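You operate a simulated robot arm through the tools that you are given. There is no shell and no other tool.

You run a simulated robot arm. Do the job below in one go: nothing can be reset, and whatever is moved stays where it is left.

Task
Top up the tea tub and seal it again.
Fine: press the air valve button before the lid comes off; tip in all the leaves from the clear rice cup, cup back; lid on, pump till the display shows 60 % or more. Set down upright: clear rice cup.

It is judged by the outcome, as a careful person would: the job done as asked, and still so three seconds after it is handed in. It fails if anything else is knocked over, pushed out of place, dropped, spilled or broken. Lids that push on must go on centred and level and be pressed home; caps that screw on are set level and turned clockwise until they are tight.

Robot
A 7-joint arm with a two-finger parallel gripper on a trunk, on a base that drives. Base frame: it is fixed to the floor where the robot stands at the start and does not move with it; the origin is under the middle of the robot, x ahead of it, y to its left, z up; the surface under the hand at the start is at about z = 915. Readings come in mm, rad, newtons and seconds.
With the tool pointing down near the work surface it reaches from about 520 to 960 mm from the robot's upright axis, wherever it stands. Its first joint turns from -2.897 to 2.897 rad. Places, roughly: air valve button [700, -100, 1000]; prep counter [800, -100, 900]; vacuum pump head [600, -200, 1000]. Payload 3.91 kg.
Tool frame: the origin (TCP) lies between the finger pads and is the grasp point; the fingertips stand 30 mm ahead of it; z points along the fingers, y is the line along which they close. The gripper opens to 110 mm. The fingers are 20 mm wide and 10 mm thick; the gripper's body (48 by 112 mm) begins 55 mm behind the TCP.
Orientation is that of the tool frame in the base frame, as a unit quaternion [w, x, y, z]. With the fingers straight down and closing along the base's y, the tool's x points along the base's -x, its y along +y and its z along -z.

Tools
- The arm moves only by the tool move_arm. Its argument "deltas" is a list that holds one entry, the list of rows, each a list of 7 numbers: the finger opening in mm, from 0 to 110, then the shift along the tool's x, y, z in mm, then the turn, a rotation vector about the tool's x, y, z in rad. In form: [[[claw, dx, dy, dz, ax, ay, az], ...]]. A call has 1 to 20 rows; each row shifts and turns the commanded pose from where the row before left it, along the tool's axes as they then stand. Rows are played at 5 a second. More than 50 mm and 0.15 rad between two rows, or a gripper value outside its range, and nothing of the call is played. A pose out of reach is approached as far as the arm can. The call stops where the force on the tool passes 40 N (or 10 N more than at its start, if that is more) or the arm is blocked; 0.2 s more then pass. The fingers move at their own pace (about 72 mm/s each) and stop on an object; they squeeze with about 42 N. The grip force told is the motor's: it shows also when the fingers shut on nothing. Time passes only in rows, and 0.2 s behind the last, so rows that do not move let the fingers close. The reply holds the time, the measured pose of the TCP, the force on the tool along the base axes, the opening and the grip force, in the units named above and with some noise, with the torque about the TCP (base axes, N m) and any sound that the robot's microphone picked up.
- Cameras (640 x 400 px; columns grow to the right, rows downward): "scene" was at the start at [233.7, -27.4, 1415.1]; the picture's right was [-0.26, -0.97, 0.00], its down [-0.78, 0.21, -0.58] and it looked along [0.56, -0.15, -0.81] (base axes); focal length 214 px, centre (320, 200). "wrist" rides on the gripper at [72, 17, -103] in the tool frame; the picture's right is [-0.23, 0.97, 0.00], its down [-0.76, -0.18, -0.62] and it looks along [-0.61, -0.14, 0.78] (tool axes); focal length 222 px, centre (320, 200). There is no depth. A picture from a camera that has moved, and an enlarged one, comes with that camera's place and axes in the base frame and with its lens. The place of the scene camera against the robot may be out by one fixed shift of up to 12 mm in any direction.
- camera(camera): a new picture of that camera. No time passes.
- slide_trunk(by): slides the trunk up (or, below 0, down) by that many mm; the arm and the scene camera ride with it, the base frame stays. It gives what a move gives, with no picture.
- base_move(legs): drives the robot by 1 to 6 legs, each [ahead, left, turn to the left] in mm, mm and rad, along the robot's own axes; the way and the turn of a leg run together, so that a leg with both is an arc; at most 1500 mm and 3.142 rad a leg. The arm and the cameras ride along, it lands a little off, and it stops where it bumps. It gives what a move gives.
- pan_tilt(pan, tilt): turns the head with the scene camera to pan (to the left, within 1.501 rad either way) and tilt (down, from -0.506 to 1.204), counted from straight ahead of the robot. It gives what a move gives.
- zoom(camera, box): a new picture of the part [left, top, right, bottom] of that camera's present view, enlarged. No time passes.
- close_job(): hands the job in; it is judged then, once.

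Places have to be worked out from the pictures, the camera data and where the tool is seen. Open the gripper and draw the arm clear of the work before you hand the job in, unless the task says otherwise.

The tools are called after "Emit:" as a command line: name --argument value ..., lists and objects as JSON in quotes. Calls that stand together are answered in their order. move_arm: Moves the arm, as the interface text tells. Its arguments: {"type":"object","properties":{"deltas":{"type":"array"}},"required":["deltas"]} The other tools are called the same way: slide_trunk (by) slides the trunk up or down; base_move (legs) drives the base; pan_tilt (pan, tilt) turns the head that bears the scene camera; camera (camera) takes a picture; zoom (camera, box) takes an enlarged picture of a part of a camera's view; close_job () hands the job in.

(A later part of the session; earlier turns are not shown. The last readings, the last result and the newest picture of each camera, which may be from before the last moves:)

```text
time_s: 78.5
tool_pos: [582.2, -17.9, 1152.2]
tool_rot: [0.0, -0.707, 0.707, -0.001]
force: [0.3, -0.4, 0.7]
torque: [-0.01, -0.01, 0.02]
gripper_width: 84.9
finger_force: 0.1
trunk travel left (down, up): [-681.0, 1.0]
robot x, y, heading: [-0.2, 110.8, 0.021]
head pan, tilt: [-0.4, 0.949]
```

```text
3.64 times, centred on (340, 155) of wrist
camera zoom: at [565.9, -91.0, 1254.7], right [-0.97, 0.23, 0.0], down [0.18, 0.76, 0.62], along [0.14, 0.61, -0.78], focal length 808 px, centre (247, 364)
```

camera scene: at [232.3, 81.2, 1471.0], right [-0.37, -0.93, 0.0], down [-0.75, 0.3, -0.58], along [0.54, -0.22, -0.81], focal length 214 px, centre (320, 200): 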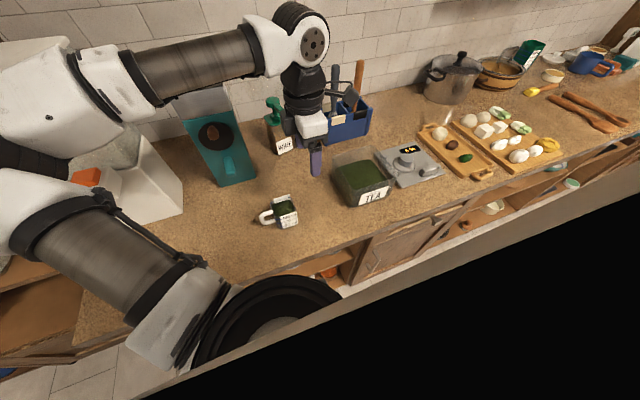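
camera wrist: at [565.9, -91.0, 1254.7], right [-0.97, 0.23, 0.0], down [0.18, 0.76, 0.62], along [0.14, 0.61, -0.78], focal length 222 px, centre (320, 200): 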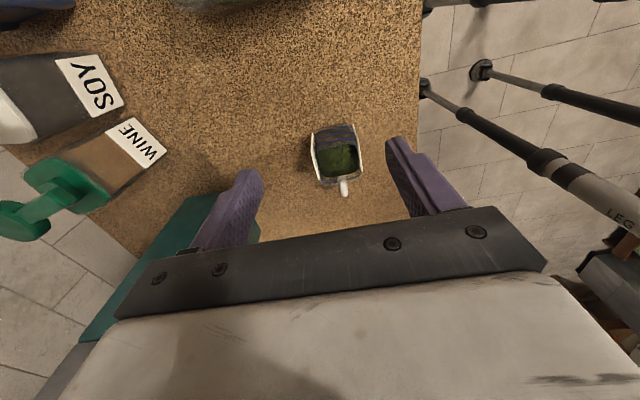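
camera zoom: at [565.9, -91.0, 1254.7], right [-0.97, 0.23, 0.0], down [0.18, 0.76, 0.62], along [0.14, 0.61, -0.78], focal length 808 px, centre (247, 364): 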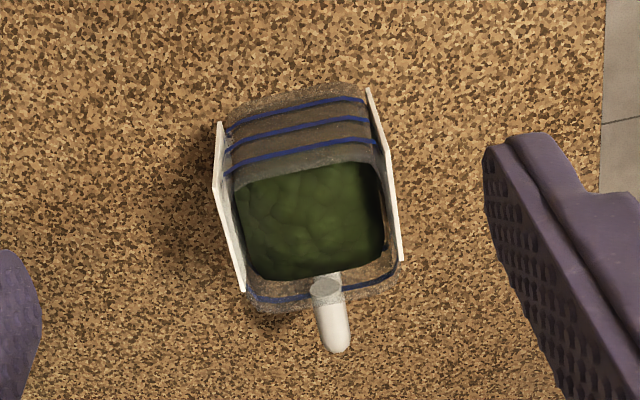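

Cup centre is about (577.5,61.5), labels 64 mm apart in x. I'll tilt the hand −40° (leaning in from the tub side) and come to a pre-grasp point 110 mm back along the approach.

Emit:
move_arm --deltas '[[[90, 0, 4.5, 0, 0, -0.1396, 0], [90, 0, 0, 0, 0, -0.1396, 0], [90, 0, 0, 0, 0, -0.1396, 0], [90, 0, 0, 0, 0, -0.1396, 0], [90, 0, 0, 0, 0, -0.1396, 0], [90, 0, 0, 0, 0, 0, 0]]]'

Emit:
camera --camera "wrist"

Emit:
camera --camera "scene"

```text
time_s: 79.9
tool_pos: [576.3, -15.6, 1135.1]
tool_rot: [0.243, -0.664, 0.665, 0.24]
force: [0.8, -0.5, -0.2]
torque: [0.0, 0.01, 0.01]
gripper_width: 90.1
finger_force: 0.2
out of reach, approached as far as the arm can: row 5
trunk travel left (down, up): [-681.0, 1.0]
robot x, y, heading: [2.6, 111.1, 0.021]
head pan, tilt: [-0.4, 0.949]
```

```text
taken
camera wrist: at [560.6, -138.7, 1167.3], right [-0.97, 0.17, 0.14], down [0.18, 0.18, 0.97], along [0.14, 0.97, -0.21], focal length 222 px, centre (320, 200)
```

wrist: 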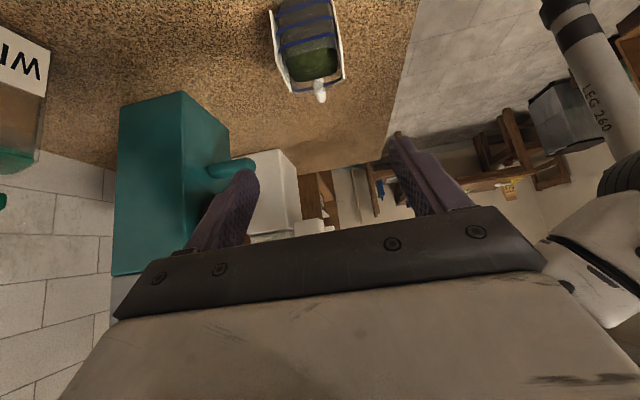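

```text
taken
camera scene: at [231.9, 81.7, 1471.1], right [-0.37, -0.93, 0.0], down [-0.75, 0.3, -0.58], along [0.54, -0.22, -0.81], focal length 214 px, centre (320, 200)
```

scene: 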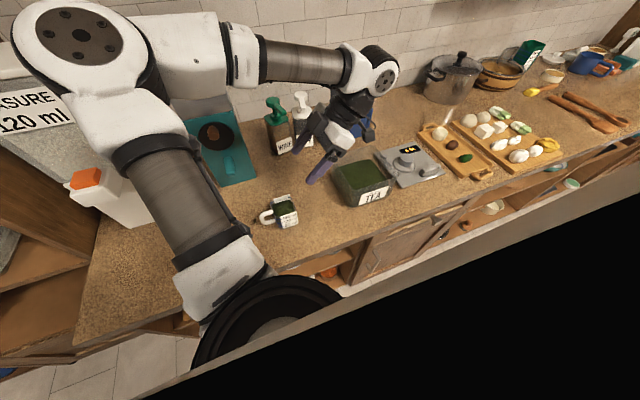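

The orientation is reached. I'll lower to the pre-grasp height and look again.

Emit:
move_arm --deltas '[[[90, 19, -1, 22, 0, 0, 0], [90, 19, 0, 22, 0, 0, 0], [90, 18.4, 0, 21, 0, 0, 0], [90, 0, 0, 0, 0, 0, 0]]]'

Emit:
camera --camera "wrist"

Emit:
zoom --camera "scene" --box '[220, 70, 420, 250]'

```text
time_s: 80.9
tool_pos: [578.3, -18.9, 1049.0]
tool_rot: [0.244, -0.663, 0.665, 0.24]
force: [-0.7, 0.7, -0.2]
torque: [-0.02, 0.01, 0.01]
gripper_width: 90.0
finger_force: 0.1
trunk travel left (down, up): [-681.0, 1.0]
robot x, y, heading: [0.2, 113.6, 0.018]
head pan, tilt: [-0.4, 0.949]
```

```text
taken
camera wrist: at [561.6, -141.5, 1081.2], right [-0.97, 0.18, 0.14], down [0.18, 0.18, 0.97], along [0.14, 0.97, -0.21], focal length 222 px, centre (320, 200)
```

wrist: 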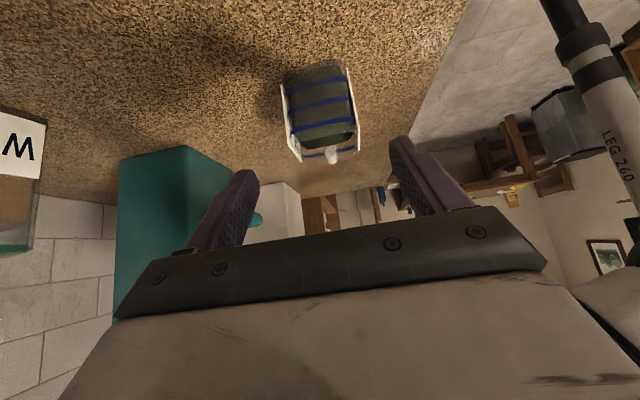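

```text
2.22 times, centred on (320, 160) of scene
camera zoom: at [232.0, 81.3, 1471.0], right [-0.37, -0.93, 0.0], down [-0.75, 0.3, -0.58], along [0.54, -0.22, -0.81], focal length 477 px, centre (320, 289)
```

zoom: 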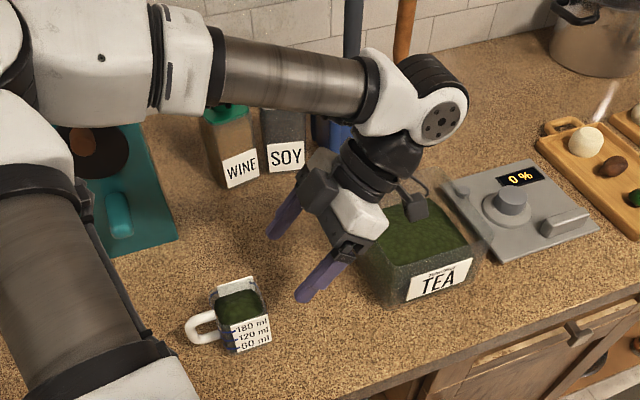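

I'll zoom on the cup to check height alignment before advancing.

Emit:
zoom --camera "wrist" --box '[260, 50, 390, 180]'

```text
3.08 times, centred on (325, 115) of wrist
camera zoom: at [561.6, -141.5, 1081.2], right [-0.97, 0.18, 0.14], down [0.18, 0.18, 0.97], along [0.14, 0.97, -0.21], focal length 684 px, centre (305, 462)
```

zoom: 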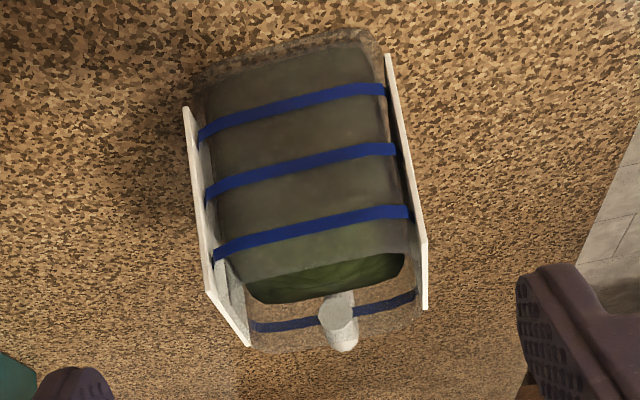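

Consistent: labels at x 544.5–609, z 918–985, y ~42–87. I'll advance 112 mm along the approach to TCP (577,55,965).

Emit:
move_arm --deltas '[[[90, -0.7, 1.3, 25, 0, 0, 0], [90, -0.7, 0, 25, 0, 0, 0], [90, -0.7, 0, 25, 0, 0, 0], [90, -0.6, 0, 20, 0, 0, 0], [90, 0, 0, 10, 0, 0, 0], [90, 0, 0, 7, 0, 0, 0], [90, 0, 0, 0, 0, 0, 0]]]'

Emit:
camera --camera "wrist"

Emit:
zoom --camera "scene" --box '[220, 110, 380, 250]'

```text
time_s: 82.5
tool_pos: [577.1, 56.2, 965.2]
tool_rot: [0.242, -0.665, 0.665, 0.24]
force: [0.8, -0.2, 0.1]
torque: [0.01, -0.01, 0.02]
gripper_width: 90.2
finger_force: 0.1
trunk travel left (down, up): [-681.0, 1.0]
robot x, y, heading: [-1.1, 112.8, 0.022]
head pan, tilt: [-0.4, 0.949]
```

```text
taken
camera wrist: at [561.0, -66.3, 996.0], right [-0.97, 0.17, 0.14], down [0.18, 0.18, 0.97], along [0.14, 0.97, -0.21], focal length 222 px, centre (320, 200)
```

wrist: 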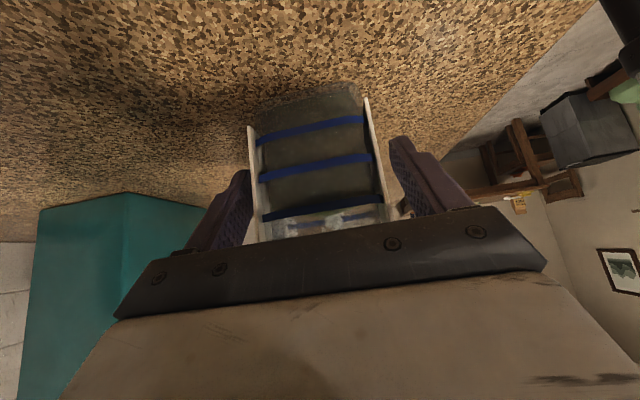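

```text
2.86 times, centred on (300, 180) of scene
camera zoom: at [232.2, 81.3, 1471.0], right [-0.37, -0.93, 0.0], down [-0.75, 0.3, -0.58], along [0.54, -0.22, -0.81], focal length 613 px, centre (377, 257)
```

zoom: 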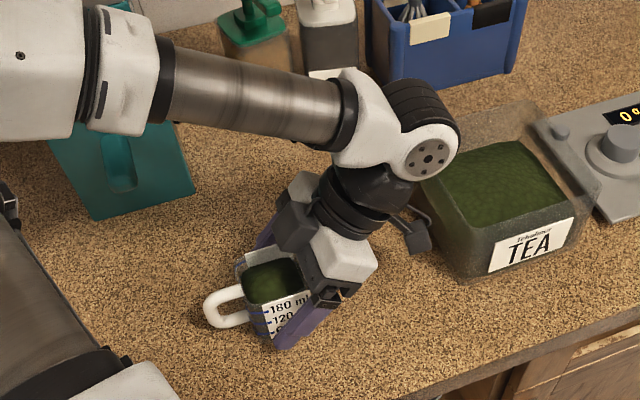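

The fingers straddle the cup. I'll close on it.

Emit:
move_arm --deltas '[[[75, 0, 0, 0, 0, 0, 0], [68, 0, 0, 0, 0, 0, 0], [60, 0, 0, 0, 0, 0, 0], [50, 0, 0, 0, 0, 0, 0], [40, 0, 0, 0, 0, 0, 0], [40, 0, 0, 0, 0, 0, 0]]]'

Emit:
camera --camera "wrist"

```text
time_s: 83.9
tool_pos: [576.4, 55.5, 963.3]
tool_rot: [-0.242, 0.665, -0.664, -0.241]
force: [0.3, -0.8, 1.1]
torque: [0.09, 0.01, 0.01]
gripper_width: 61.4
finger_force: 41.7
trunk travel left (down, up): [-681.0, 1.0]
robot x, y, heading: [2.4, 114.8, 0.02]
head pan, tilt: [-0.4, 0.949]
```

```text
taken
camera wrist: at [561.0, -66.4, 996.1], right [-0.97, 0.17, 0.14], down [0.18, 0.18, 0.97], along [0.14, 0.97, -0.21], focal length 222 px, centre (320, 200)
```

wrist: 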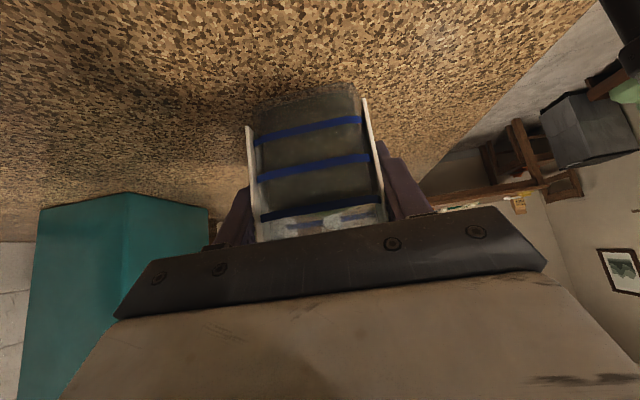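

Gripped at 61.4 mm with 42 N. I'll lift straight up gently (keeping the cup upright) and check.

Emit:
move_arm --deltas '[[[40, -1.9, 0, -2.3, 0, 0, 0], [40, -3.2, 0, -3.8, 0, 0, 0], [40, -6.4, 0, -7.7, 0, 0, 0], [40, -9.6, 0, -11.5, 0, 0, 0], [40, -9.6, 0, -11.5, 0, 0, 0], [40, -9.6, 0, -11.5, 0, 0, 0], [40, 0, 0, 0, 0, 0, 0]]]'

Emit:
camera --camera "wrist"

Emit:
zoom --camera "scene" --box '[220, 90, 400, 240]'

```text
time_s: 85.5
tool_pos: [577.2, 56.5, 1025.3]
tool_rot: [-0.242, 0.665, -0.664, -0.242]
force: [-1.2, 0.0, -1.4]
torque: [-0.02, -0.04, 0.02]
gripper_width: 61.5
finger_force: 42.3
trunk travel left (down, up): [-681.0, 1.0]
robot x, y, heading: [4.2, 114.2, 0.015]
head pan, tilt: [-0.4, 0.949]
```

```text
taken
camera wrist: at [561.5, -65.8, 1057.7], right [-0.97, 0.17, 0.14], down [0.18, 0.18, 0.97], along [0.14, 0.97, -0.21], focal length 222 px, centre (320, 200)
```

wrist: 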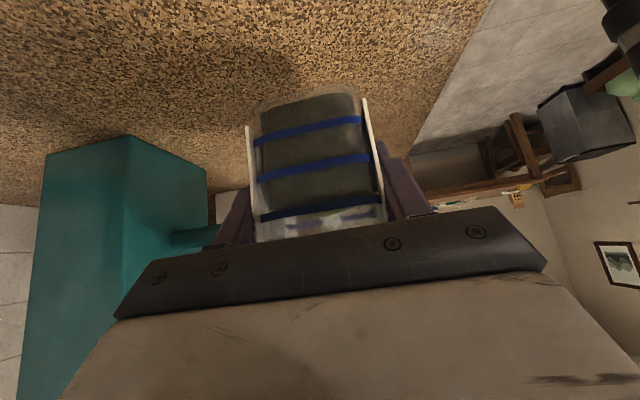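

```text
2.67 times, centred on (310, 165) of scene
camera zoom: at [232.4, 81.3, 1470.9], right [-0.37, -0.93, 0.0], down [-0.75, 0.3, -0.58], along [0.54, -0.22, -0.81], focal length 572 px, centre (347, 293)
```

zoom: 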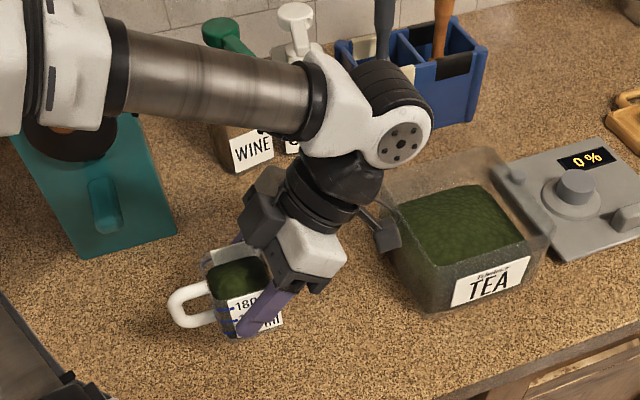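

The cup is lifted upright with no slip. I'll raise another 80 mm.

Emit:
move_arm --deltas '[[[40, -9.6, 0, -11.5, 0, 0, 0], [40, -16, 0, -19, 0, 0, 0], [40, -16, 0, -19, 0, 0, 0], [40, -9.6, 0, -11.5, 0, 0, 0], [40, 0, 0, 0, 0, 0, 0]]]'

Emit:
move_arm --deltas '[[[40, 7.7, -3, -6.4, 0, 0, 0], [40, 15.3, -6, -12.9, 0, 0, 0], [40, 19.1, -6, -16.1, 0, 0, 0], [40, 11.5, -2, -9.6, 0, 0, 0], [40, 0, 0, 0, 0, 0, 0]]]'

Emit:
camera --camera "scene"

```text
time_s: 86.7
tool_pos: [575.4, 57.7, 1106.0]
tool_rot: [0.244, -0.664, 0.665, 0.241]
force: [0.1, 0.0, -1.2]
torque: [-0.04, 0.0, 0.0]
gripper_width: 61.5
finger_force: 42.2
trunk travel left (down, up): [-681.0, 1.0]
robot x, y, heading: [3.3, 114.8, 0.019]
head pan, tilt: [-0.4, 0.949]
```

```text
time_s: 87.9
tool_pos: [593.4, -12.8, 1107.9]
tool_rot: [0.243, -0.664, 0.665, 0.241]
force: [0.4, 0.3, -0.6]
torque: [-0.03, -0.02, 0.03]
gripper_width: 61.5
finger_force: 41.8
trunk travel left (down, up): [-681.0, 1.0]
robot x, y, heading: [3.4, 114.3, 0.016]
head pan, tilt: [-0.4, 0.949]
```

```text
taken
camera scene: at [232.3, 81.4, 1471.0], right [-0.37, -0.93, 0.0], down [-0.75, 0.3, -0.58], along [0.54, -0.22, -0.81], focal length 214 px, centre (320, 200)
```

scene: 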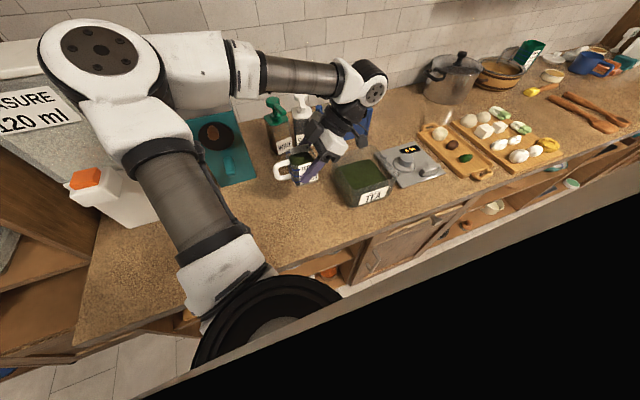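

The transport is going smoothly. I'll continue toward the tub.

Emit:
move_arm --deltas '[[[40, 11.5, -3, -9.6, 0, 0, 0], [40, 19.1, -3, -16.1, 0, 0, 0], [40, 19.1, -3, -16.1, 0, 0, 0], [40, 11.5, 0, -9.6, 0, 0, 0], [40, 0, 0, 0, 0, 0, 0]]]'

Emit:
move_arm --deltas '[[[40, 11.5, -3, -9.6, 0, 0, 0], [40, 19.1, -3, -16.1, 0, 0, 0], [40, 19.1, -2, -16.1, 0, 0, 0], [40, 11.5, 0, -9.6, 0, 0, 0], [40, 0, 0, 0, 0, 0, 0]]]'

Emit:
camera --camera "scene"

Emit:
camera --camera "wrist"

```text
time_s: 89.1
tool_pos: [601.3, -92.4, 1108.1]
tool_rot: [0.243, -0.664, 0.665, 0.241]
force: [0.4, 0.9, -1.0]
torque: [-0.01, 0.02, -0.01]
gripper_width: 61.7
finger_force: 42.2
trunk travel left (down, up): [-681.0, 1.0]
robot x, y, heading: [-1.5, 115.6, 0.015]
head pan, tilt: [-0.4, 0.949]
```

```text
time_s: 90.3
tool_pos: [611.2, -173.9, 1106.4]
tool_rot: [0.243, -0.664, 0.665, 0.241]
force: [0.3, 0.1, -0.5]
torque: [-0.03, 0.01, -0.01]
gripper_width: 61.7
finger_force: 41.7
trunk travel left (down, up): [-681.0, 1.0]
robot x, y, heading: [-2.2, 114.0, 0.017]
head pan, tilt: [-0.4, 0.949]
```

```text
taken
camera scene: at [232.3, 81.4, 1471.0], right [-0.37, -0.93, 0.0], down [-0.75, 0.3, -0.58], along [0.54, -0.22, -0.81], focal length 214 px, centre (320, 200)
```

scene: 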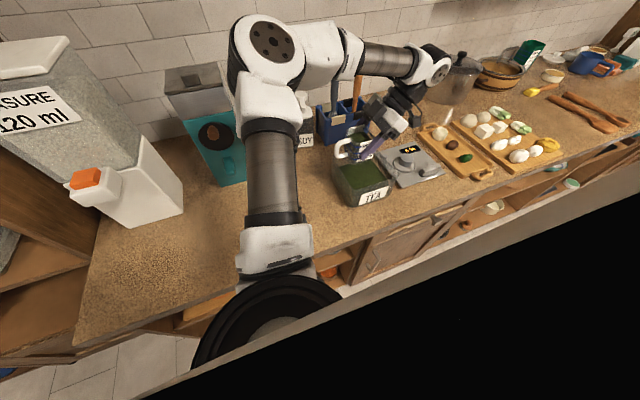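

```text
taken
camera wrist: at [595.4, -297.1, 1138.3], right [-0.97, 0.17, 0.14], down [0.18, 0.18, 0.97], along [0.14, 0.97, -0.21], focal length 222 px, centre (320, 200)
```

wrist: 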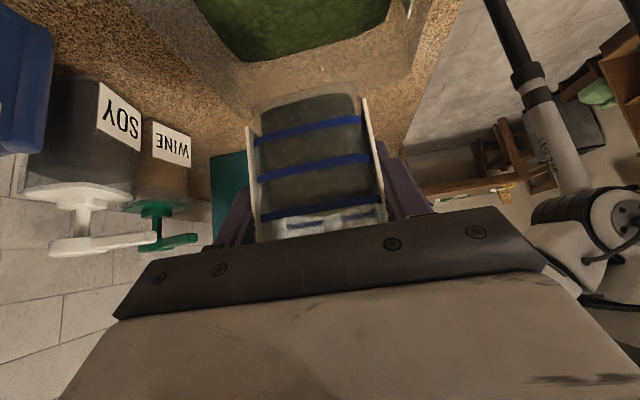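

Over the tub. Leaf area centre is about (605,−200), so I'll set TCP at (606,−208) and start tipping: hand to vertical (cup at 40°), raising slightly.

Emit:
move_arm --deltas '[[[40, 10, 2.5, -14, 0, 0, 0], [40, 11, 2.5, -14, 0, 0, 0], [40, 0, 0, 0, 0, 0.1, 0], [40, 0, 0, 0, 0, 0.1, 0], [40, 0, 0, 0, 0, 0.1, 0], [40, 0, 0, 0, 0, 0.1, 0], [40, 0, 0, 0, 0, 0.1, 0], [40, 0, 0, 0, 0, 0.1, 0], [40, 0, 0, -15, 0, 0.1, 0], [40, 0, 0, -15, 0, 0, 0], [40, 0, 0, 0, 0, 0, 0]]]'

Emit:
camera --camera "scene"

Emit:
camera --camera "wrist"

```text
time_s: 92.7
tool_pos: [605.3, -208.2, 1145.4]
tool_rot: [-0.001, -0.707, 0.708, -0.001]
force: [0.3, 0.7, -1.0]
torque: [0.0, 0.03, -0.02]
gripper_width: 61.6
finger_force: 42.2
trunk travel left (down, up): [-681.0, 1.0]
robot x, y, heading: [4.2, 110.1, 0.018]
head pan, tilt: [-0.4, 0.949]
```

```text
taken
camera scene: at [232.4, 81.4, 1470.9], right [-0.37, -0.93, 0.0], down [-0.75, 0.3, -0.58], along [0.54, -0.22, -0.81], focal length 214 px, centre (320, 200)
```

scene: 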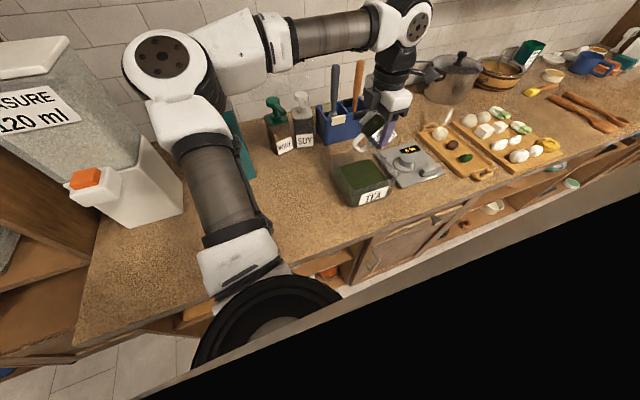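

```text
taken
camera wrist: at [589.1, -281.5, 1248.6], right [-0.97, 0.23, 0.0], down [0.18, 0.76, 0.62], along [0.14, 0.6, -0.78], focal length 222 px, centre (320, 200)
```

wrist: 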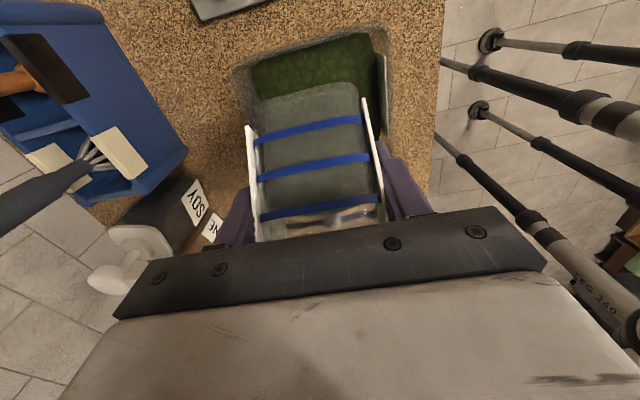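

The cup tilts over the tub with nothing spilled. I'll tip on slowly to hand 45° (cup 85°).

Emit:
move_arm --deltas '[[[40, 5, 0, 0, 0, 0.0785, 0], [40, 0, 0, 0, 0, 0.0785, 0], [40, 0, 0, 0, 0, 0.0785, 0], [40, 0, 0, 0, 0, 0.0785, 0], [40, 0, 0, 0, 0, 0.0785, 0], [40, 0, 0, 0, 0, 0.0785, 0], [40, 0, 0, 0, 0, 0.0785, 0], [40, 0, 0, 0, 0, 0.0785, 0], [40, 0, 0, 0, 0, 0.0785, 0], [40, 0, 0, 0, 0, 0.0785, 0], [40, 0, 0, 0, 0, 0, 0]]]'

Emit:
zoom --camera "scene" --box '[300, 70, 480, 220]'

```text
time_s: 95.1
tool_pos: [604.0, -214.5, 1144.3]
tool_rot: [-0.271, -0.652, 0.653, -0.272]
force: [0.7, 0.2, -0.9]
torque: [0.0, 0.02, 0.01]
gripper_width: 61.3
finger_force: 41.9
trunk travel left (down, up): [-681.0, 1.0]
robot x, y, heading: [2.9, 113.7, 0.018]
head pan, tilt: [-0.4, 0.949]
```

```text
2.67 times, centred on (390, 145) of scene
camera zoom: at [232.2, 81.1, 1471.0], right [-0.37, -0.93, 0.0], down [-0.75, 0.3, -0.58], along [0.54, -0.22, -0.81], focal length 572 px, centre (133, 347)
```

zoom: 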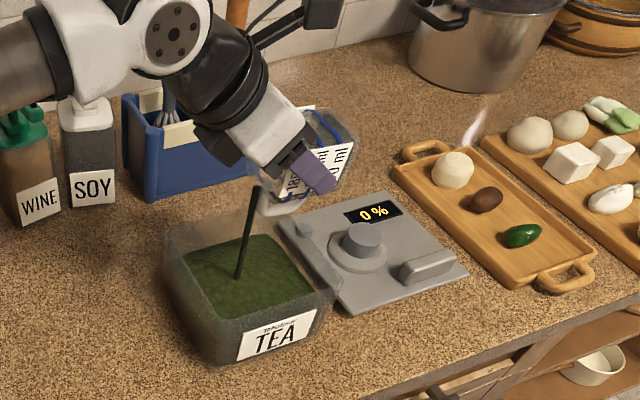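

The leaves are streaming into the middle of the tub. I'll pause to let them flow, then tip on slowly.

Emit:
move_arm --deltas '[[[40, 0, 0, 0, 0, 0, 0], [40, 0, 0, 0, 0, 0, 0], [40, 0, 0, 0, 0, 0, 0], [40, 0, 0, 0, 0, 0.05, 0], [40, 0, 0, 0, 0, 0.05, 0], [40, 0, 0, 0, 0, 0.05, 0], [40, 0, 0, 0, 0, 0.05, 0], [40, 0, 0, 0, 0, 0.05, 0], [40, 0, 0, 0, 0, 0.05, 0], [40, 0, 0, 0, 0, 0.05, 0], [40, 0, 0, 0, 0, 0.05, 0], [40, 0, 0, 0, 0, 0, 0], [40, 0, 0, 0, 0, 0, 0]]]'

Emit:
zoom --camera "scene" --box '[300, 70, 480, 220]'

Emit:
camera --camera "scene"

```text
time_s: 97.9
tool_pos: [605.4, -216.1, 1144.6]
tool_rot: [-0.395, -0.586, 0.586, -0.397]
force: [-0.1, 0.2, -0.5]
torque: [-0.02, -0.01, 0.01]
gripper_width: 61.2
finger_force: 41.8
trunk travel left (down, up): [-681.0, 1.0]
robot x, y, heading: [-4.4, 114.9, 0.018]
head pan, tilt: [-0.4, 0.949]
```

```text
2.67 times, centred on (390, 145) of scene
camera zoom: at [232.3, 81.3, 1471.0], right [-0.37, -0.93, 0.0], down [-0.75, 0.3, -0.58], along [0.54, -0.22, -0.81], focal length 572 px, centre (133, 347)
```

zoom: 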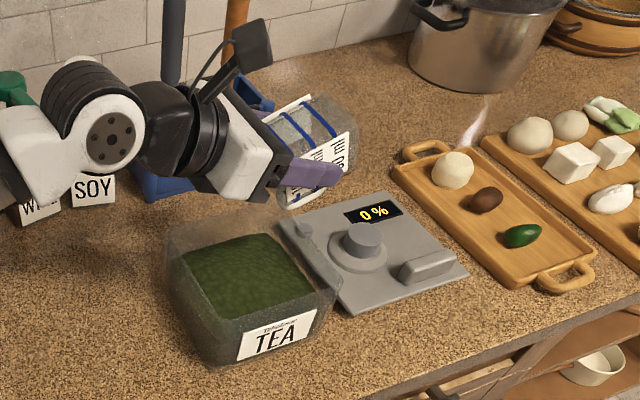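

```text
taken
camera scene: at [232.3, 81.3, 1471.0], right [-0.37, -0.93, 0.0], down [-0.75, 0.3, -0.58], along [0.54, -0.22, -0.81], focal length 214 px, centre (320, 200)
```

scene: 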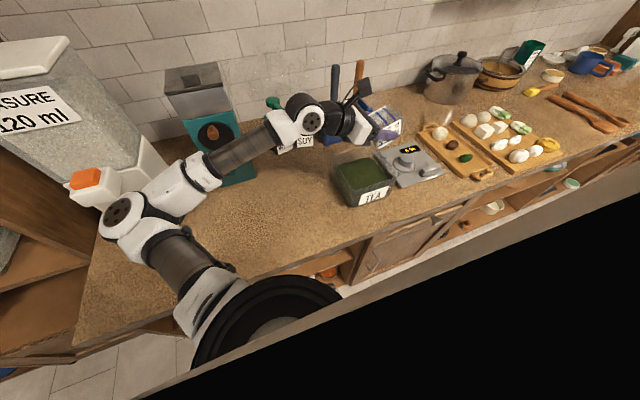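

The stream has stopped and the cup looks empty. I'll tip it further to about 125° to be sure, then inspect.

Emit:
move_arm --deltas '[[[40, 0, 0, 0, 0, 0.06, 0], [40, 0, 0, 0, 0, 0.06, 0], [40, 0, 0, 0, 0, 0.06, 0], [40, 0, 0, 0, 0, 0.06, 0], [40, 0, 0, 0, 0, 0.06, 0], [40, 0, 0, 0, 0, 0, 0], [40, 0, 0, 0, 0, 0, 0], [40, 0, 0, 0, 0, 0, 0], [40, 0, 0, 0, 0, 0, 0]]]'

Emit:
zoom --camera "scene" --box '[320, 80, 440, 220]'

Emit:
camera --camera "wrist"

```text
time_s: 99.9
tool_pos: [604.8, -215.1, 1144.1]
tool_rot: [-0.478, -0.52, 0.521, -0.479]
force: [0.3, 0.3, -0.8]
torque: [0.01, -0.01, -0.01]
gripper_width: 61.4
finger_force: 42.1
trunk travel left (down, up): [-681.0, 1.0]
robot x, y, heading: [-1.1, 113.0, 0.02]
head pan, tilt: [-0.4, 0.949]
```

```text
2.86 times, centred on (380, 150) of scene
camera zoom: at [232.3, 81.3, 1471.0], right [-0.37, -0.93, 0.0], down [-0.75, 0.3, -0.58], along [0.54, -0.22, -0.81], focal length 613 px, centre (149, 343)
```

zoom: 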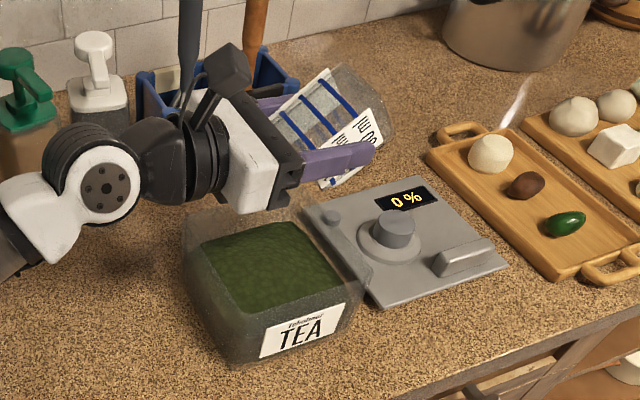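

```text
taken
camera wrist: at [589.5, -118.1, 1224.7], right [-0.97, 0.02, -0.23], down [0.18, 0.68, -0.71], along [0.14, -0.73, -0.67], focal length 222 px, centre (320, 200)
```

wrist: 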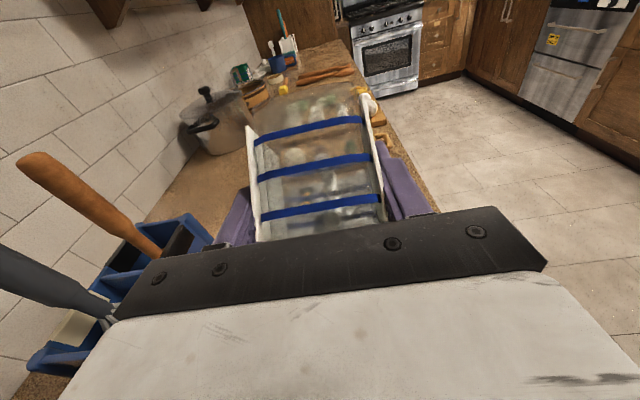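

The cup is empty: it is fully clear in both views. I'll turn it back upright along the same path.

Emit:
move_arm --deltas '[[[40, 0, 0, 0, 0, -0.12375, 0], [40, 0, 0, 0, 0, -0.12375, 0], [40, 0, 0, 0, 0, -0.12375, 0], [40, 0, 0, 0, 0, -0.12375, 0], [40, 0, 0, 0, 0, -0.12375, 0], [40, 0, 0, 0, 0, -0.12375, 0], [40, 0, 0, 0, 0, -0.12375, 0], [40, 0, 0, 0, 0, -0.12375, 0], [40, 0, 0, 0, 0, -0.12375, 0], [40, 0, 0, 0, 0, -0.12375, 0], [40, 0, 0, 0, 0, -0.12375, 0], [40, 0, 0, 0, 0, -0.12375, 0], [40, 0, 0, 15, 0, 0, 0], [40, 0, 0, 15, 0, 0, 0], [40, 0, 0, 0, 0, 0, 0]]]'

Emit:
move_arm --deltas '[[[40, 0, 0, 0, 0, -0.1167, 0], [40, 0, 0, 0, 0, -0.1167, 0], [40, 0, 0, 0, 0, -0.1167, 0], [40, 0, 0, 0, 0, -0.1167, 0], [40, 0, 0, 0, 0, -0.1167, 0], [40, 0, 0, 0, 0, -0.1165, 0], [40, 0, 0, 0, 0, 0, 0]]]'

Emit:
camera --camera "scene"

Emit:
camera --camera "wrist"

```text
time_s: 103.1
tool_pos: [605.6, -215.4, 1114.2]
tool_rot: [0.0, -0.706, 0.708, -0.001]
force: [0.3, -0.2, -0.3]
torque: [0.02, 0.0, 0.01]
gripper_width: 61.0
finger_force: 41.8
trunk travel left (down, up): [-681.0, 1.0]
robot x, y, heading: [2.9, 115.9, 0.019]
head pan, tilt: [-0.4, 0.949]
```

```text
time_s: 104.7
tool_pos: [605.2, -214.8, 1114.7]
tool_rot: [0.243, -0.664, 0.665, 0.241]
force: [-0.4, 0.5, 0.1]
torque: [-0.03, -0.01, 0.01]
gripper_width: 61.2
finger_force: 42.1
trunk travel left (down, up): [-681.0, 1.0]
robot x, y, heading: [2.9, 114.9, 0.018]
head pan, tilt: [-0.4, 0.949]
```

```text
taken
camera scene: at [232.6, 81.6, 1470.9], right [-0.37, -0.93, 0.0], down [-0.76, 0.3, -0.58], along [0.54, -0.22, -0.81], focal length 214 px, centre (320, 200)
```

scene: 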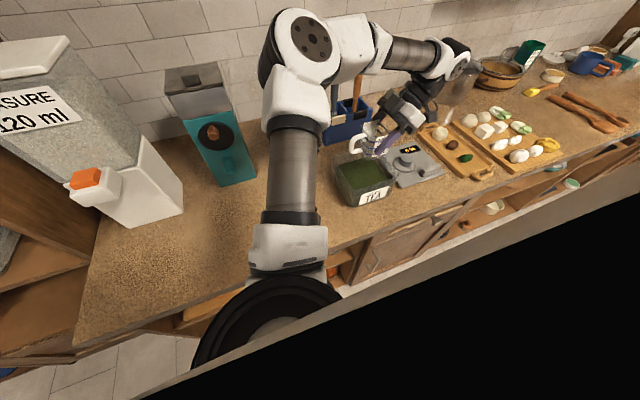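

```text
taken
camera wrist: at [590.2, -336.1, 1146.2], right [-0.97, 0.17, 0.14], down [0.18, 0.18, 0.97], along [0.14, 0.97, -0.21], focal length 222 px, centre (320, 200)
```

wrist: 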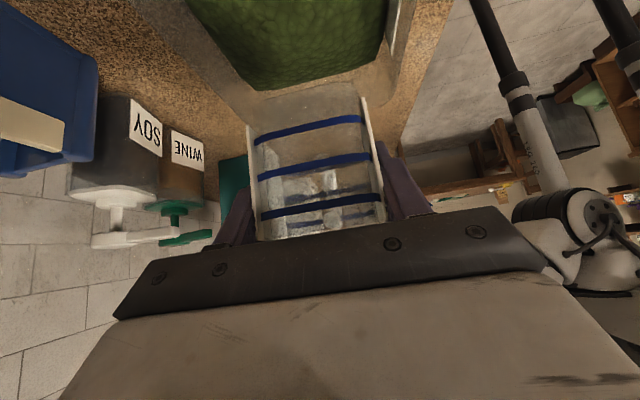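

The cup is upright in the grip. I'll carry it back to its original place, (577,55).

Emit:
move_arm --deltas '[[[40, -10, 1.4, 8.7, 0, 0, 0], [40, -20.7, 2.8, 17.4, 0, 0, 0], [40, -20.7, 2.8, 17.4, 0, 0, 0], [40, -20.7, 2.8, 17.4, 0, 0, 0], [40, -20.7, 2.8, 17.4, 0, 0, 0], [40, -20.7, 2.8, 17.4, 0, 0, 0], [40, -20.7, 2.8, 17.4, 0, 0, 0], [40, -20.7, 2.8, 17.4, 0, 0, 0], [40, -20.7, 2.8, 17.4, 0, 0, 0], [40, -20.7, 2.8, 17.4, 0, 0, 0], [40, -10.6, 1.4, 8.7, 0, 0, 0], [40, 0, 0, 0, 0, 0, 0]]]'

Emit:
camera --camera "scene"

```text
time_s: 107.3
tool_pos: [574.4, 55.8, 1112.9]
tool_rot: [0.243, -0.664, 0.664, 0.242]
force: [0.5, -0.5, -1.0]
torque: [-0.01, -0.01, -0.03]
gripper_width: 61.5
finger_force: 41.6
trunk travel left (down, up): [-681.0, 1.0]
robot x, y, heading: [-1.2, 111.9, 0.017]
head pan, tilt: [-0.4, 0.949]
```

```text
taken
camera scene: at [232.3, 81.2, 1471.0], right [-0.37, -0.93, 0.0], down [-0.75, 0.3, -0.58], along [0.54, -0.22, -0.81], focal length 214 px, centre (320, 200)
```

scene: 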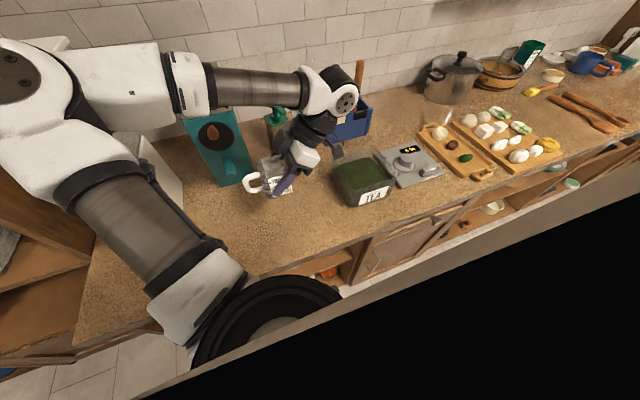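

Above its original spot. I'll lower it, then take the last millimetres in small steps.

Emit:
move_arm --deltas '[[[40, 9.6, -1.5, 11.5, 0, 0, 0], [40, 16.1, 0, 19.2, 0, 0, 0], [40, 16.1, 0, 19.2, 0, 0, 0], [40, 16.1, 0, 19.2, 0, 0, 0], [40, 16.1, 0, 19.2, 0, 0, 0], [40, 9.6, 0, 11.5, 0, 0, 0], [40, 6.4, 0, 7.7, 0, 0, 0], [40, 0, 0, 0, 0, 0, 0]]]'

Emit:
move_arm --deltas '[[[40, 1.3, 0, 1.5, 0, 0, 0], [40, 0, 0, 0, 0, 0, 0]]]'

Emit:
move_arm --deltas '[[[40, 1.3, 0, 1.5, 0, 0, 0], [40, 0, 0, 0, 0, 0, 0]]]'

```text
time_s: 109.1
tool_pos: [577.7, 56.0, 974.7]
tool_rot: [-0.242, 0.665, -0.664, -0.241]
force: [0.0, 0.2, -0.4]
torque: [0.02, -0.02, -0.01]
gripper_width: 61.2
finger_force: 42.1
trunk travel left (down, up): [-681.0, 1.0]
robot x, y, heading: [-2.0, 114.0, 0.018]
head pan, tilt: [-0.4, 0.949]
```

```text
time_s: 109.7
tool_pos: [579.1, 55.7, 972.4]
tool_rot: [0.243, -0.664, 0.664, 0.242]
force: [-0.2, 0.4, -0.3]
torque: [0.02, 0.03, 0.02]
gripper_width: 61.4
finger_force: 42.2
trunk travel left (down, up): [-681.0, 1.0]
robot x, y, heading: [1.2, 112.5, 0.02]
head pan, tilt: [-0.4, 0.949]
```

```text
time_s: 110.3
tool_pos: [577.6, 57.3, 970.5]
tool_rot: [0.243, -0.664, 0.665, 0.24]
force: [0.4, -0.6, -0.9]
torque: [0.0, 0.0, 0.0]
gripper_width: 61.3
finger_force: 41.5
trunk travel left (down, up): [-681.0, 1.0]
robot x, y, heading: [2.4, 116.0, 0.017]
head pan, tilt: [-0.4, 0.949]
```

Still above; contact is expected at about 964–965. I'll keep stepping down.

Emit:
move_arm --deltas '[[[40, 1.3, 0, 1.5, 0, 0, 0], [40, 0, 0, 0, 0, 0, 0]]]'

Emit:
move_arm --deltas '[[[40, 1.0, 0, 1.15, 0, 0, 0], [40, 0, 0, 0, 0, 0, 0]]]'

Emit:
move_arm --deltas '[[[40, 1.0, 0, 1.15, 0, 0, 0], [40, 0, 0, 0, 0, 0, 0]]]'

Emit:
camera --camera "wrist"

```text
time_s: 110.9
tool_pos: [579.4, 56.3, 969.0]
tool_rot: [0.243, -0.663, 0.666, 0.24]
force: [-0.3, 0.0, -0.4]
torque: [-0.03, -0.02, -0.02]
gripper_width: 61.4
finger_force: 41.9
trunk travel left (down, up): [-681.0, 1.0]
robot x, y, heading: [0.5, 115.3, 0.019]
head pan, tilt: [-0.4, 0.949]
```

```text
time_s: 111.5
tool_pos: [579.2, 54.9, 966.4]
tool_rot: [0.244, -0.664, 0.665, 0.24]
force: [1.0, -0.8, -0.3]
torque: [0.0, 0.03, 0.0]
gripper_width: 61.1
finger_force: 41.7
trunk travel left (down, up): [-681.0, 1.0]
robot x, y, heading: [0.7, 109.5, 0.021]
head pan, tilt: [-0.4, 0.949]
```

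```text
time_s: 112.1
tool_pos: [578.9, 55.5, 964.1]
tool_rot: [0.243, -0.664, 0.664, 0.241]
force: [1.1, 0.2, 0.8]
torque: [-0.04, 0.03, -0.01]
gripper_width: 61.3
finger_force: 41.4
trunk travel left (down, up): [-681.0, 1.0]
robot x, y, heading: [2.1, 111.5, 0.02]
head pan, tilt: [-0.4, 0.949]
```

```text
taken
camera wrist: at [563.1, -67.1, 997.1], right [-0.97, 0.17, 0.14], down [0.18, 0.18, 0.97], along [0.14, 0.97, -0.21], focal length 222 px, centre (320, 200)
```

wrist: 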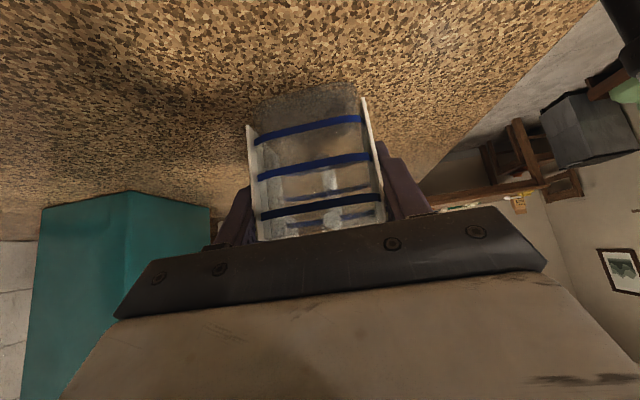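

Contact is about to begin. One more millimetre or two.

Emit:
move_arm --deltas '[[[40, 0.7, 0, 0.8, 0, 0, 0], [40, 0, 0, 0, 0, 0, 0]]]'

Emit:
move_arm --deltas '[[[40, 0.7, 0, 0.8, 0, 0, 0], [40, 0, 0, 0, 0, 0, 0]]]'

```text
time_s: 112.7
tool_pos: [577.8, 55.7, 964.6]
tool_rot: [0.244, -0.664, 0.665, 0.24]
force: [1.2, -2.4, 12.3]
torque: [-0.09, 0.27, 0.02]
gripper_width: 61.2
finger_force: 42.2
trunk travel left (down, up): [-681.0, 1.0]
robot x, y, heading: [2.6, 111.7, 0.018]
head pan, tilt: [-0.4, 0.949]
```

```text
time_s: 113.3
tool_pos: [578.1, 56.1, 964.7]
tool_rot: [-0.245, 0.665, -0.664, -0.239]
force: [2.6, -2.6, 31.6]
torque: [-0.16, 0.41, 0.01]
gripper_width: 61.3
finger_force: 42.3
trunk travel left (down, up): [-681.0, 1.0]
robot x, y, heading: [2.8, 114.3, 0.024]
head pan, tilt: [-0.4, 0.949]
```

The cup stands on the counter. I'll ease off, open, and retreat along the approach line.

Emit:
move_arm --deltas '[[[40, -0.9, 0, -1.1, 0, 0, 0], [60, 0, 0, 0, 0, 0, 0], [66, 0, 0, 0, 0, 0, 0], [75, 0, 0, 0, 0, 0, 0], [90, 0, 0, 0, 0, 0, 0], [90, 0, 0, 0, 0, 0, 0]]]'

Emit:
move_arm --deltas '[[[90, 0, 0, -10, 0, 0, 0], [90, 0, 0, -20, 0, 0, 0], [90, 0, 0, -30, 0, 0, 0], [90, 0, 0, -30, 0, 0, 0], [90, 0, 0, -20, 0, 0, 0], [90, 0, 0, 0, 0, 0, 0]]]'

Emit:
camera --camera "wrist"

Emit:
zoom --camera "scene" --box '[220, 90, 440, 240]'

```text
time_s: 114.7
tool_pos: [578.8, 55.4, 963.7]
tool_rot: [0.242, -0.664, 0.665, 0.241]
force: [0.7, 0.4, 0.2]
torque: [-0.02, 0.0, 0.02]
gripper_width: 90.0
finger_force: 0.1
trunk travel left (down, up): [-681.0, 1.0]
robot x, y, heading: [0.2, 116.4, 0.018]
head pan, tilt: [-0.4, 0.949]
```

```text
time_s: 116.1
tool_pos: [578.5, -14.2, 1048.9]
tool_rot: [0.242, -0.664, 0.665, 0.241]
force: [-0.5, -0.7, -0.7]
torque: [0.02, 0.01, -0.05]
gripper_width: 90.1
finger_force: 0.0
trunk travel left (down, up): [-681.0, 1.0]
robot x, y, heading: [2.1, 113.2, 0.017]
head pan, tilt: [-0.4, 0.949]
```

```text
taken
camera wrist: at [562.7, -137.1, 1080.3], right [-0.97, 0.18, 0.14], down [0.18, 0.18, 0.97], along [0.14, 0.97, -0.21], focal length 222 px, centre (320, 200)
```

wrist: 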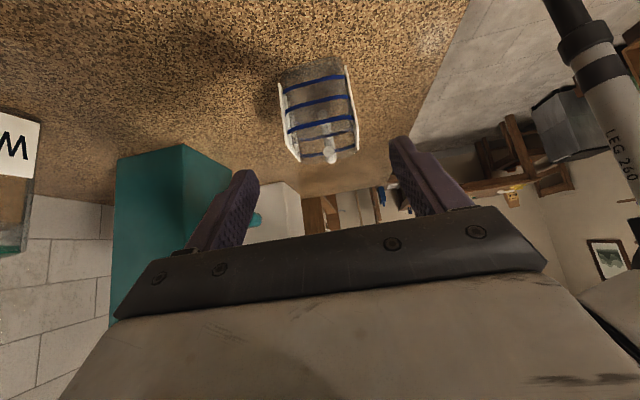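

```text
2.67 times, centred on (330, 165) of scene
camera zoom: at [232.3, 81.4, 1471.0], right [-0.37, -0.93, 0.0], down [-0.75, 0.3, -0.58], along [0.54, -0.22, -0.81], focal length 572 px, centre (293, 293)
```

zoom: 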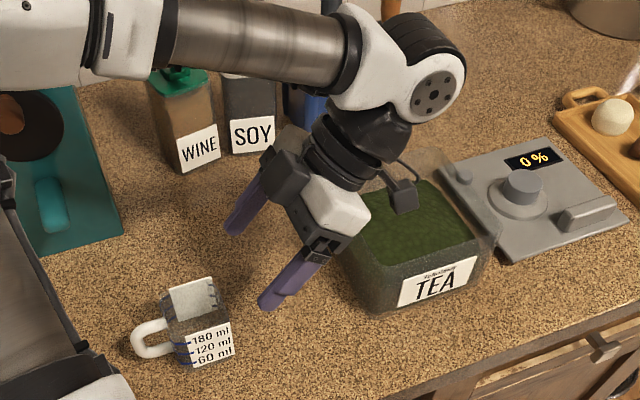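

The cup stands upright, empty and back in place. Next is the lid: I'll raise, bring the hand vertical and move above the lid's bar handle.

Emit:
move_arm --deltas '[[[60, -16, 0, -19, 0, 0, 0], [50, -16, 0, -19, 0, 0, 0], [50, 0, 0, 0, 0, 0.1396, 0], [50, 0, 0, 0, 0, 0.1396, 0], [50, 0, 0, 0, 0, 0.1396, 0], [50, 0, 0, 0, 0, 0.1396, 0], [50, 0, 0, 0, 0, 0.1396, 0], [50, 40, 1, 0, 0, 0, 0], [50, 45, 2, 0, 0, 0, 0], [50, 45, 2, 0, 0, 0, 0], [50, 45, 2, 0, 0, 0, 0], [50, 45, 2, 0, 0, 0, 0], [50, 45, 2, 0, 0, 0, 0], [50, 45, 2, 0, 0, 0, 0], [50, 45, 2, 0, 0, 0, 0], [50, 45, 1, 0, 0, 0, 0], [50, 15, 0, 0, 0, 0, 0], [50, 0, 0, 0, 0, 0, 0]]]'

Emit:
camera --camera "wrist"

Emit:
camera --camera "scene"

```text
time_s: 119.9
tool_pos: [559.6, -429.9, 1097.3]
tool_rot: [-0.001, 0.707, -0.707, 0.001]
force: [-0.1, -0.2, 0.4]
torque: [0.0, -0.04, -0.01]
gripper_width: 50.3
finger_force: 0.1
trunk travel left (down, up): [-681.0, 1.0]
robot x, y, heading: [3.1, 111.2, 0.021]
head pan, tilt: [-0.4, 0.949]
```

```text
taken
camera wrist: at [544.8, -503.2, 1200.7], right [-0.97, 0.23, 0.0], down [0.18, 0.76, 0.62], along [0.14, 0.61, -0.78], focal length 222 px, centre (320, 200)
```

wrist: 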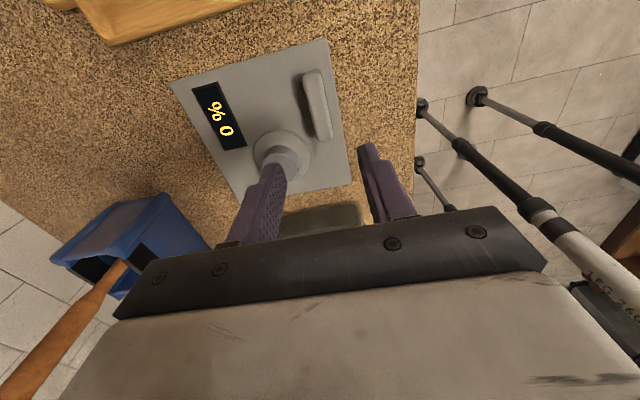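

```text
taken
camera scene: at [232.2, 81.3, 1471.0], right [-0.37, -0.93, 0.0], down [-0.75, 0.3, -0.58], along [0.54, -0.22, -0.81], focal length 214 px, centre (320, 200)
```

scene: 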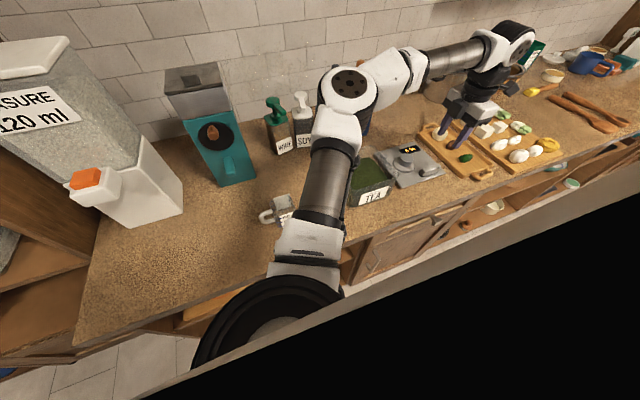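

Emit:
zoom --camera "wrist" --box '[160, 30, 380, 210]'

```text
2.22 times, centred on (270, 120) of wrist
camera zoom: at [544.8, -503.2, 1200.7], right [-0.97, 0.23, 0.0], down [0.18, 0.76, 0.62], along [0.14, 0.61, -0.78], focal length 494 px, centre (431, 378)
```

zoom: 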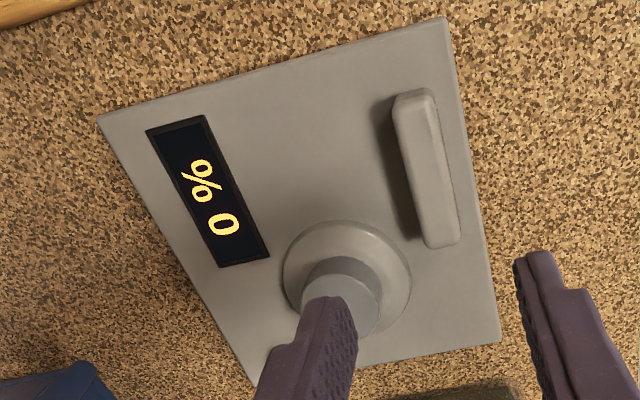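

The lid is at x 541–721, y −490 to −312, square to the axes, with the bar where I left it (about (562,−432)). I'll lower over the bar.

Emit:
move_arm --deltas '[[[42, 2, -2, 30, 0, 0, 0], [42, 0, 0, 40, 0, 0, 0], [42, 0, 0, 30, 0, 0, 0], [42, 0, 0, 15, 0, 0, 0], [42, 0, 0, 8, 0, 0, 0], [42, 0, 0, 0, 0, 0, 0]]]'

Emit:
camera --camera "wrist"

Emit:
zoom --camera "scene" --box '[350, 70, 530, 210]'

```text
time_s: 121.3
tool_pos: [563.5, -432.5, 975.8]
tool_rot: [0.001, -0.706, 0.708, -0.001]
force: [0.3, 0.0, 0.1]
torque: [0.02, 0.0, 0.0]
gripper_width: 41.8
finger_force: 0.0
trunk travel left (down, up): [-681.0, 1.0]
robot x, y, heading: [4.9, 110.8, 0.022]
head pan, tilt: [-0.4, 0.949]
```

```text
taken
camera wrist: at [548.6, -505.0, 1079.0], right [-0.97, 0.23, 0.0], down [0.18, 0.76, 0.62], along [0.14, 0.61, -0.78], focal length 222 px, centre (320, 200)
```

wrist: 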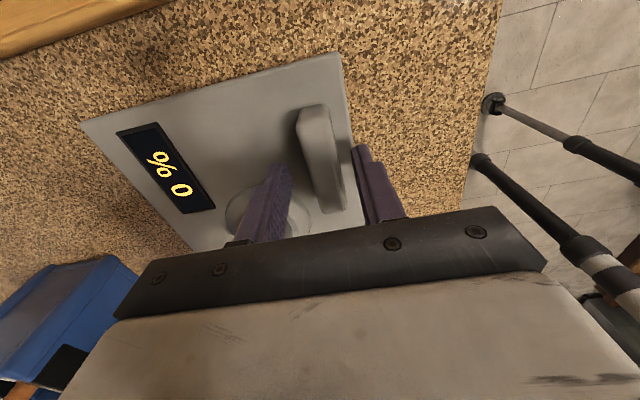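

```text
2.86 times, centred on (440, 140) of scene
camera zoom: at [232.2, 81.3, 1471.0], right [-0.37, -0.93, 0.0], down [-0.75, 0.3, -0.58], along [0.54, -0.22, -0.81], focal length 613 px, centre (-23, 371)
```

zoom: 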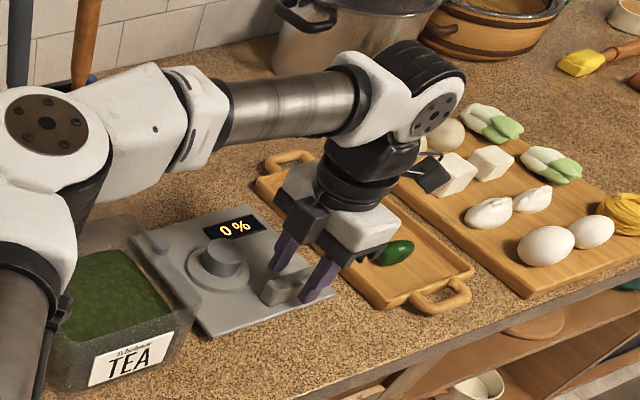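

Aligned. I'll go down the last 9 mm and close.

Emit:
move_arm --deltas '[[[42, 0, 0, 5, 0, 0, 0], [42, 0, 0, 4, 0, 0, 0], [42, 0, 0, 0, 0, 0, 0]]]'

Emit:
move_arm --deltas '[[[42, 0, 0, 1.5, 0, 0, 0], [42, 0, 0, 0, 0, 0, 0]]]'

```text
time_s: 122.1
tool_pos: [565.1, -432.1, 965.9]
tool_rot: [0.001, -0.706, 0.708, 0.0]
force: [0.5, -0.5, -0.1]
torque: [-0.01, 0.0, 0.01]
gripper_width: 42.1
finger_force: 0.0
trunk travel left (down, up): [-681.0, 1.0]
robot x, y, heading: [5.0, 113.7, 0.02]
head pan, tilt: [-0.4, 0.949]
```

```text
time_s: 122.7
tool_pos: [564.9, -432.0, 963.4]
tool_rot: [0.001, -0.706, 0.708, -0.001]
force: [-0.5, -0.4, 0.3]
torque: [-0.01, 0.02, 0.02]
gripper_width: 41.9
finger_force: 0.0
trunk travel left (down, up): [-681.0, 1.0]
robot x, y, heading: [-0.2, 115.0, 0.022]
head pan, tilt: [-0.4, 0.949]
```

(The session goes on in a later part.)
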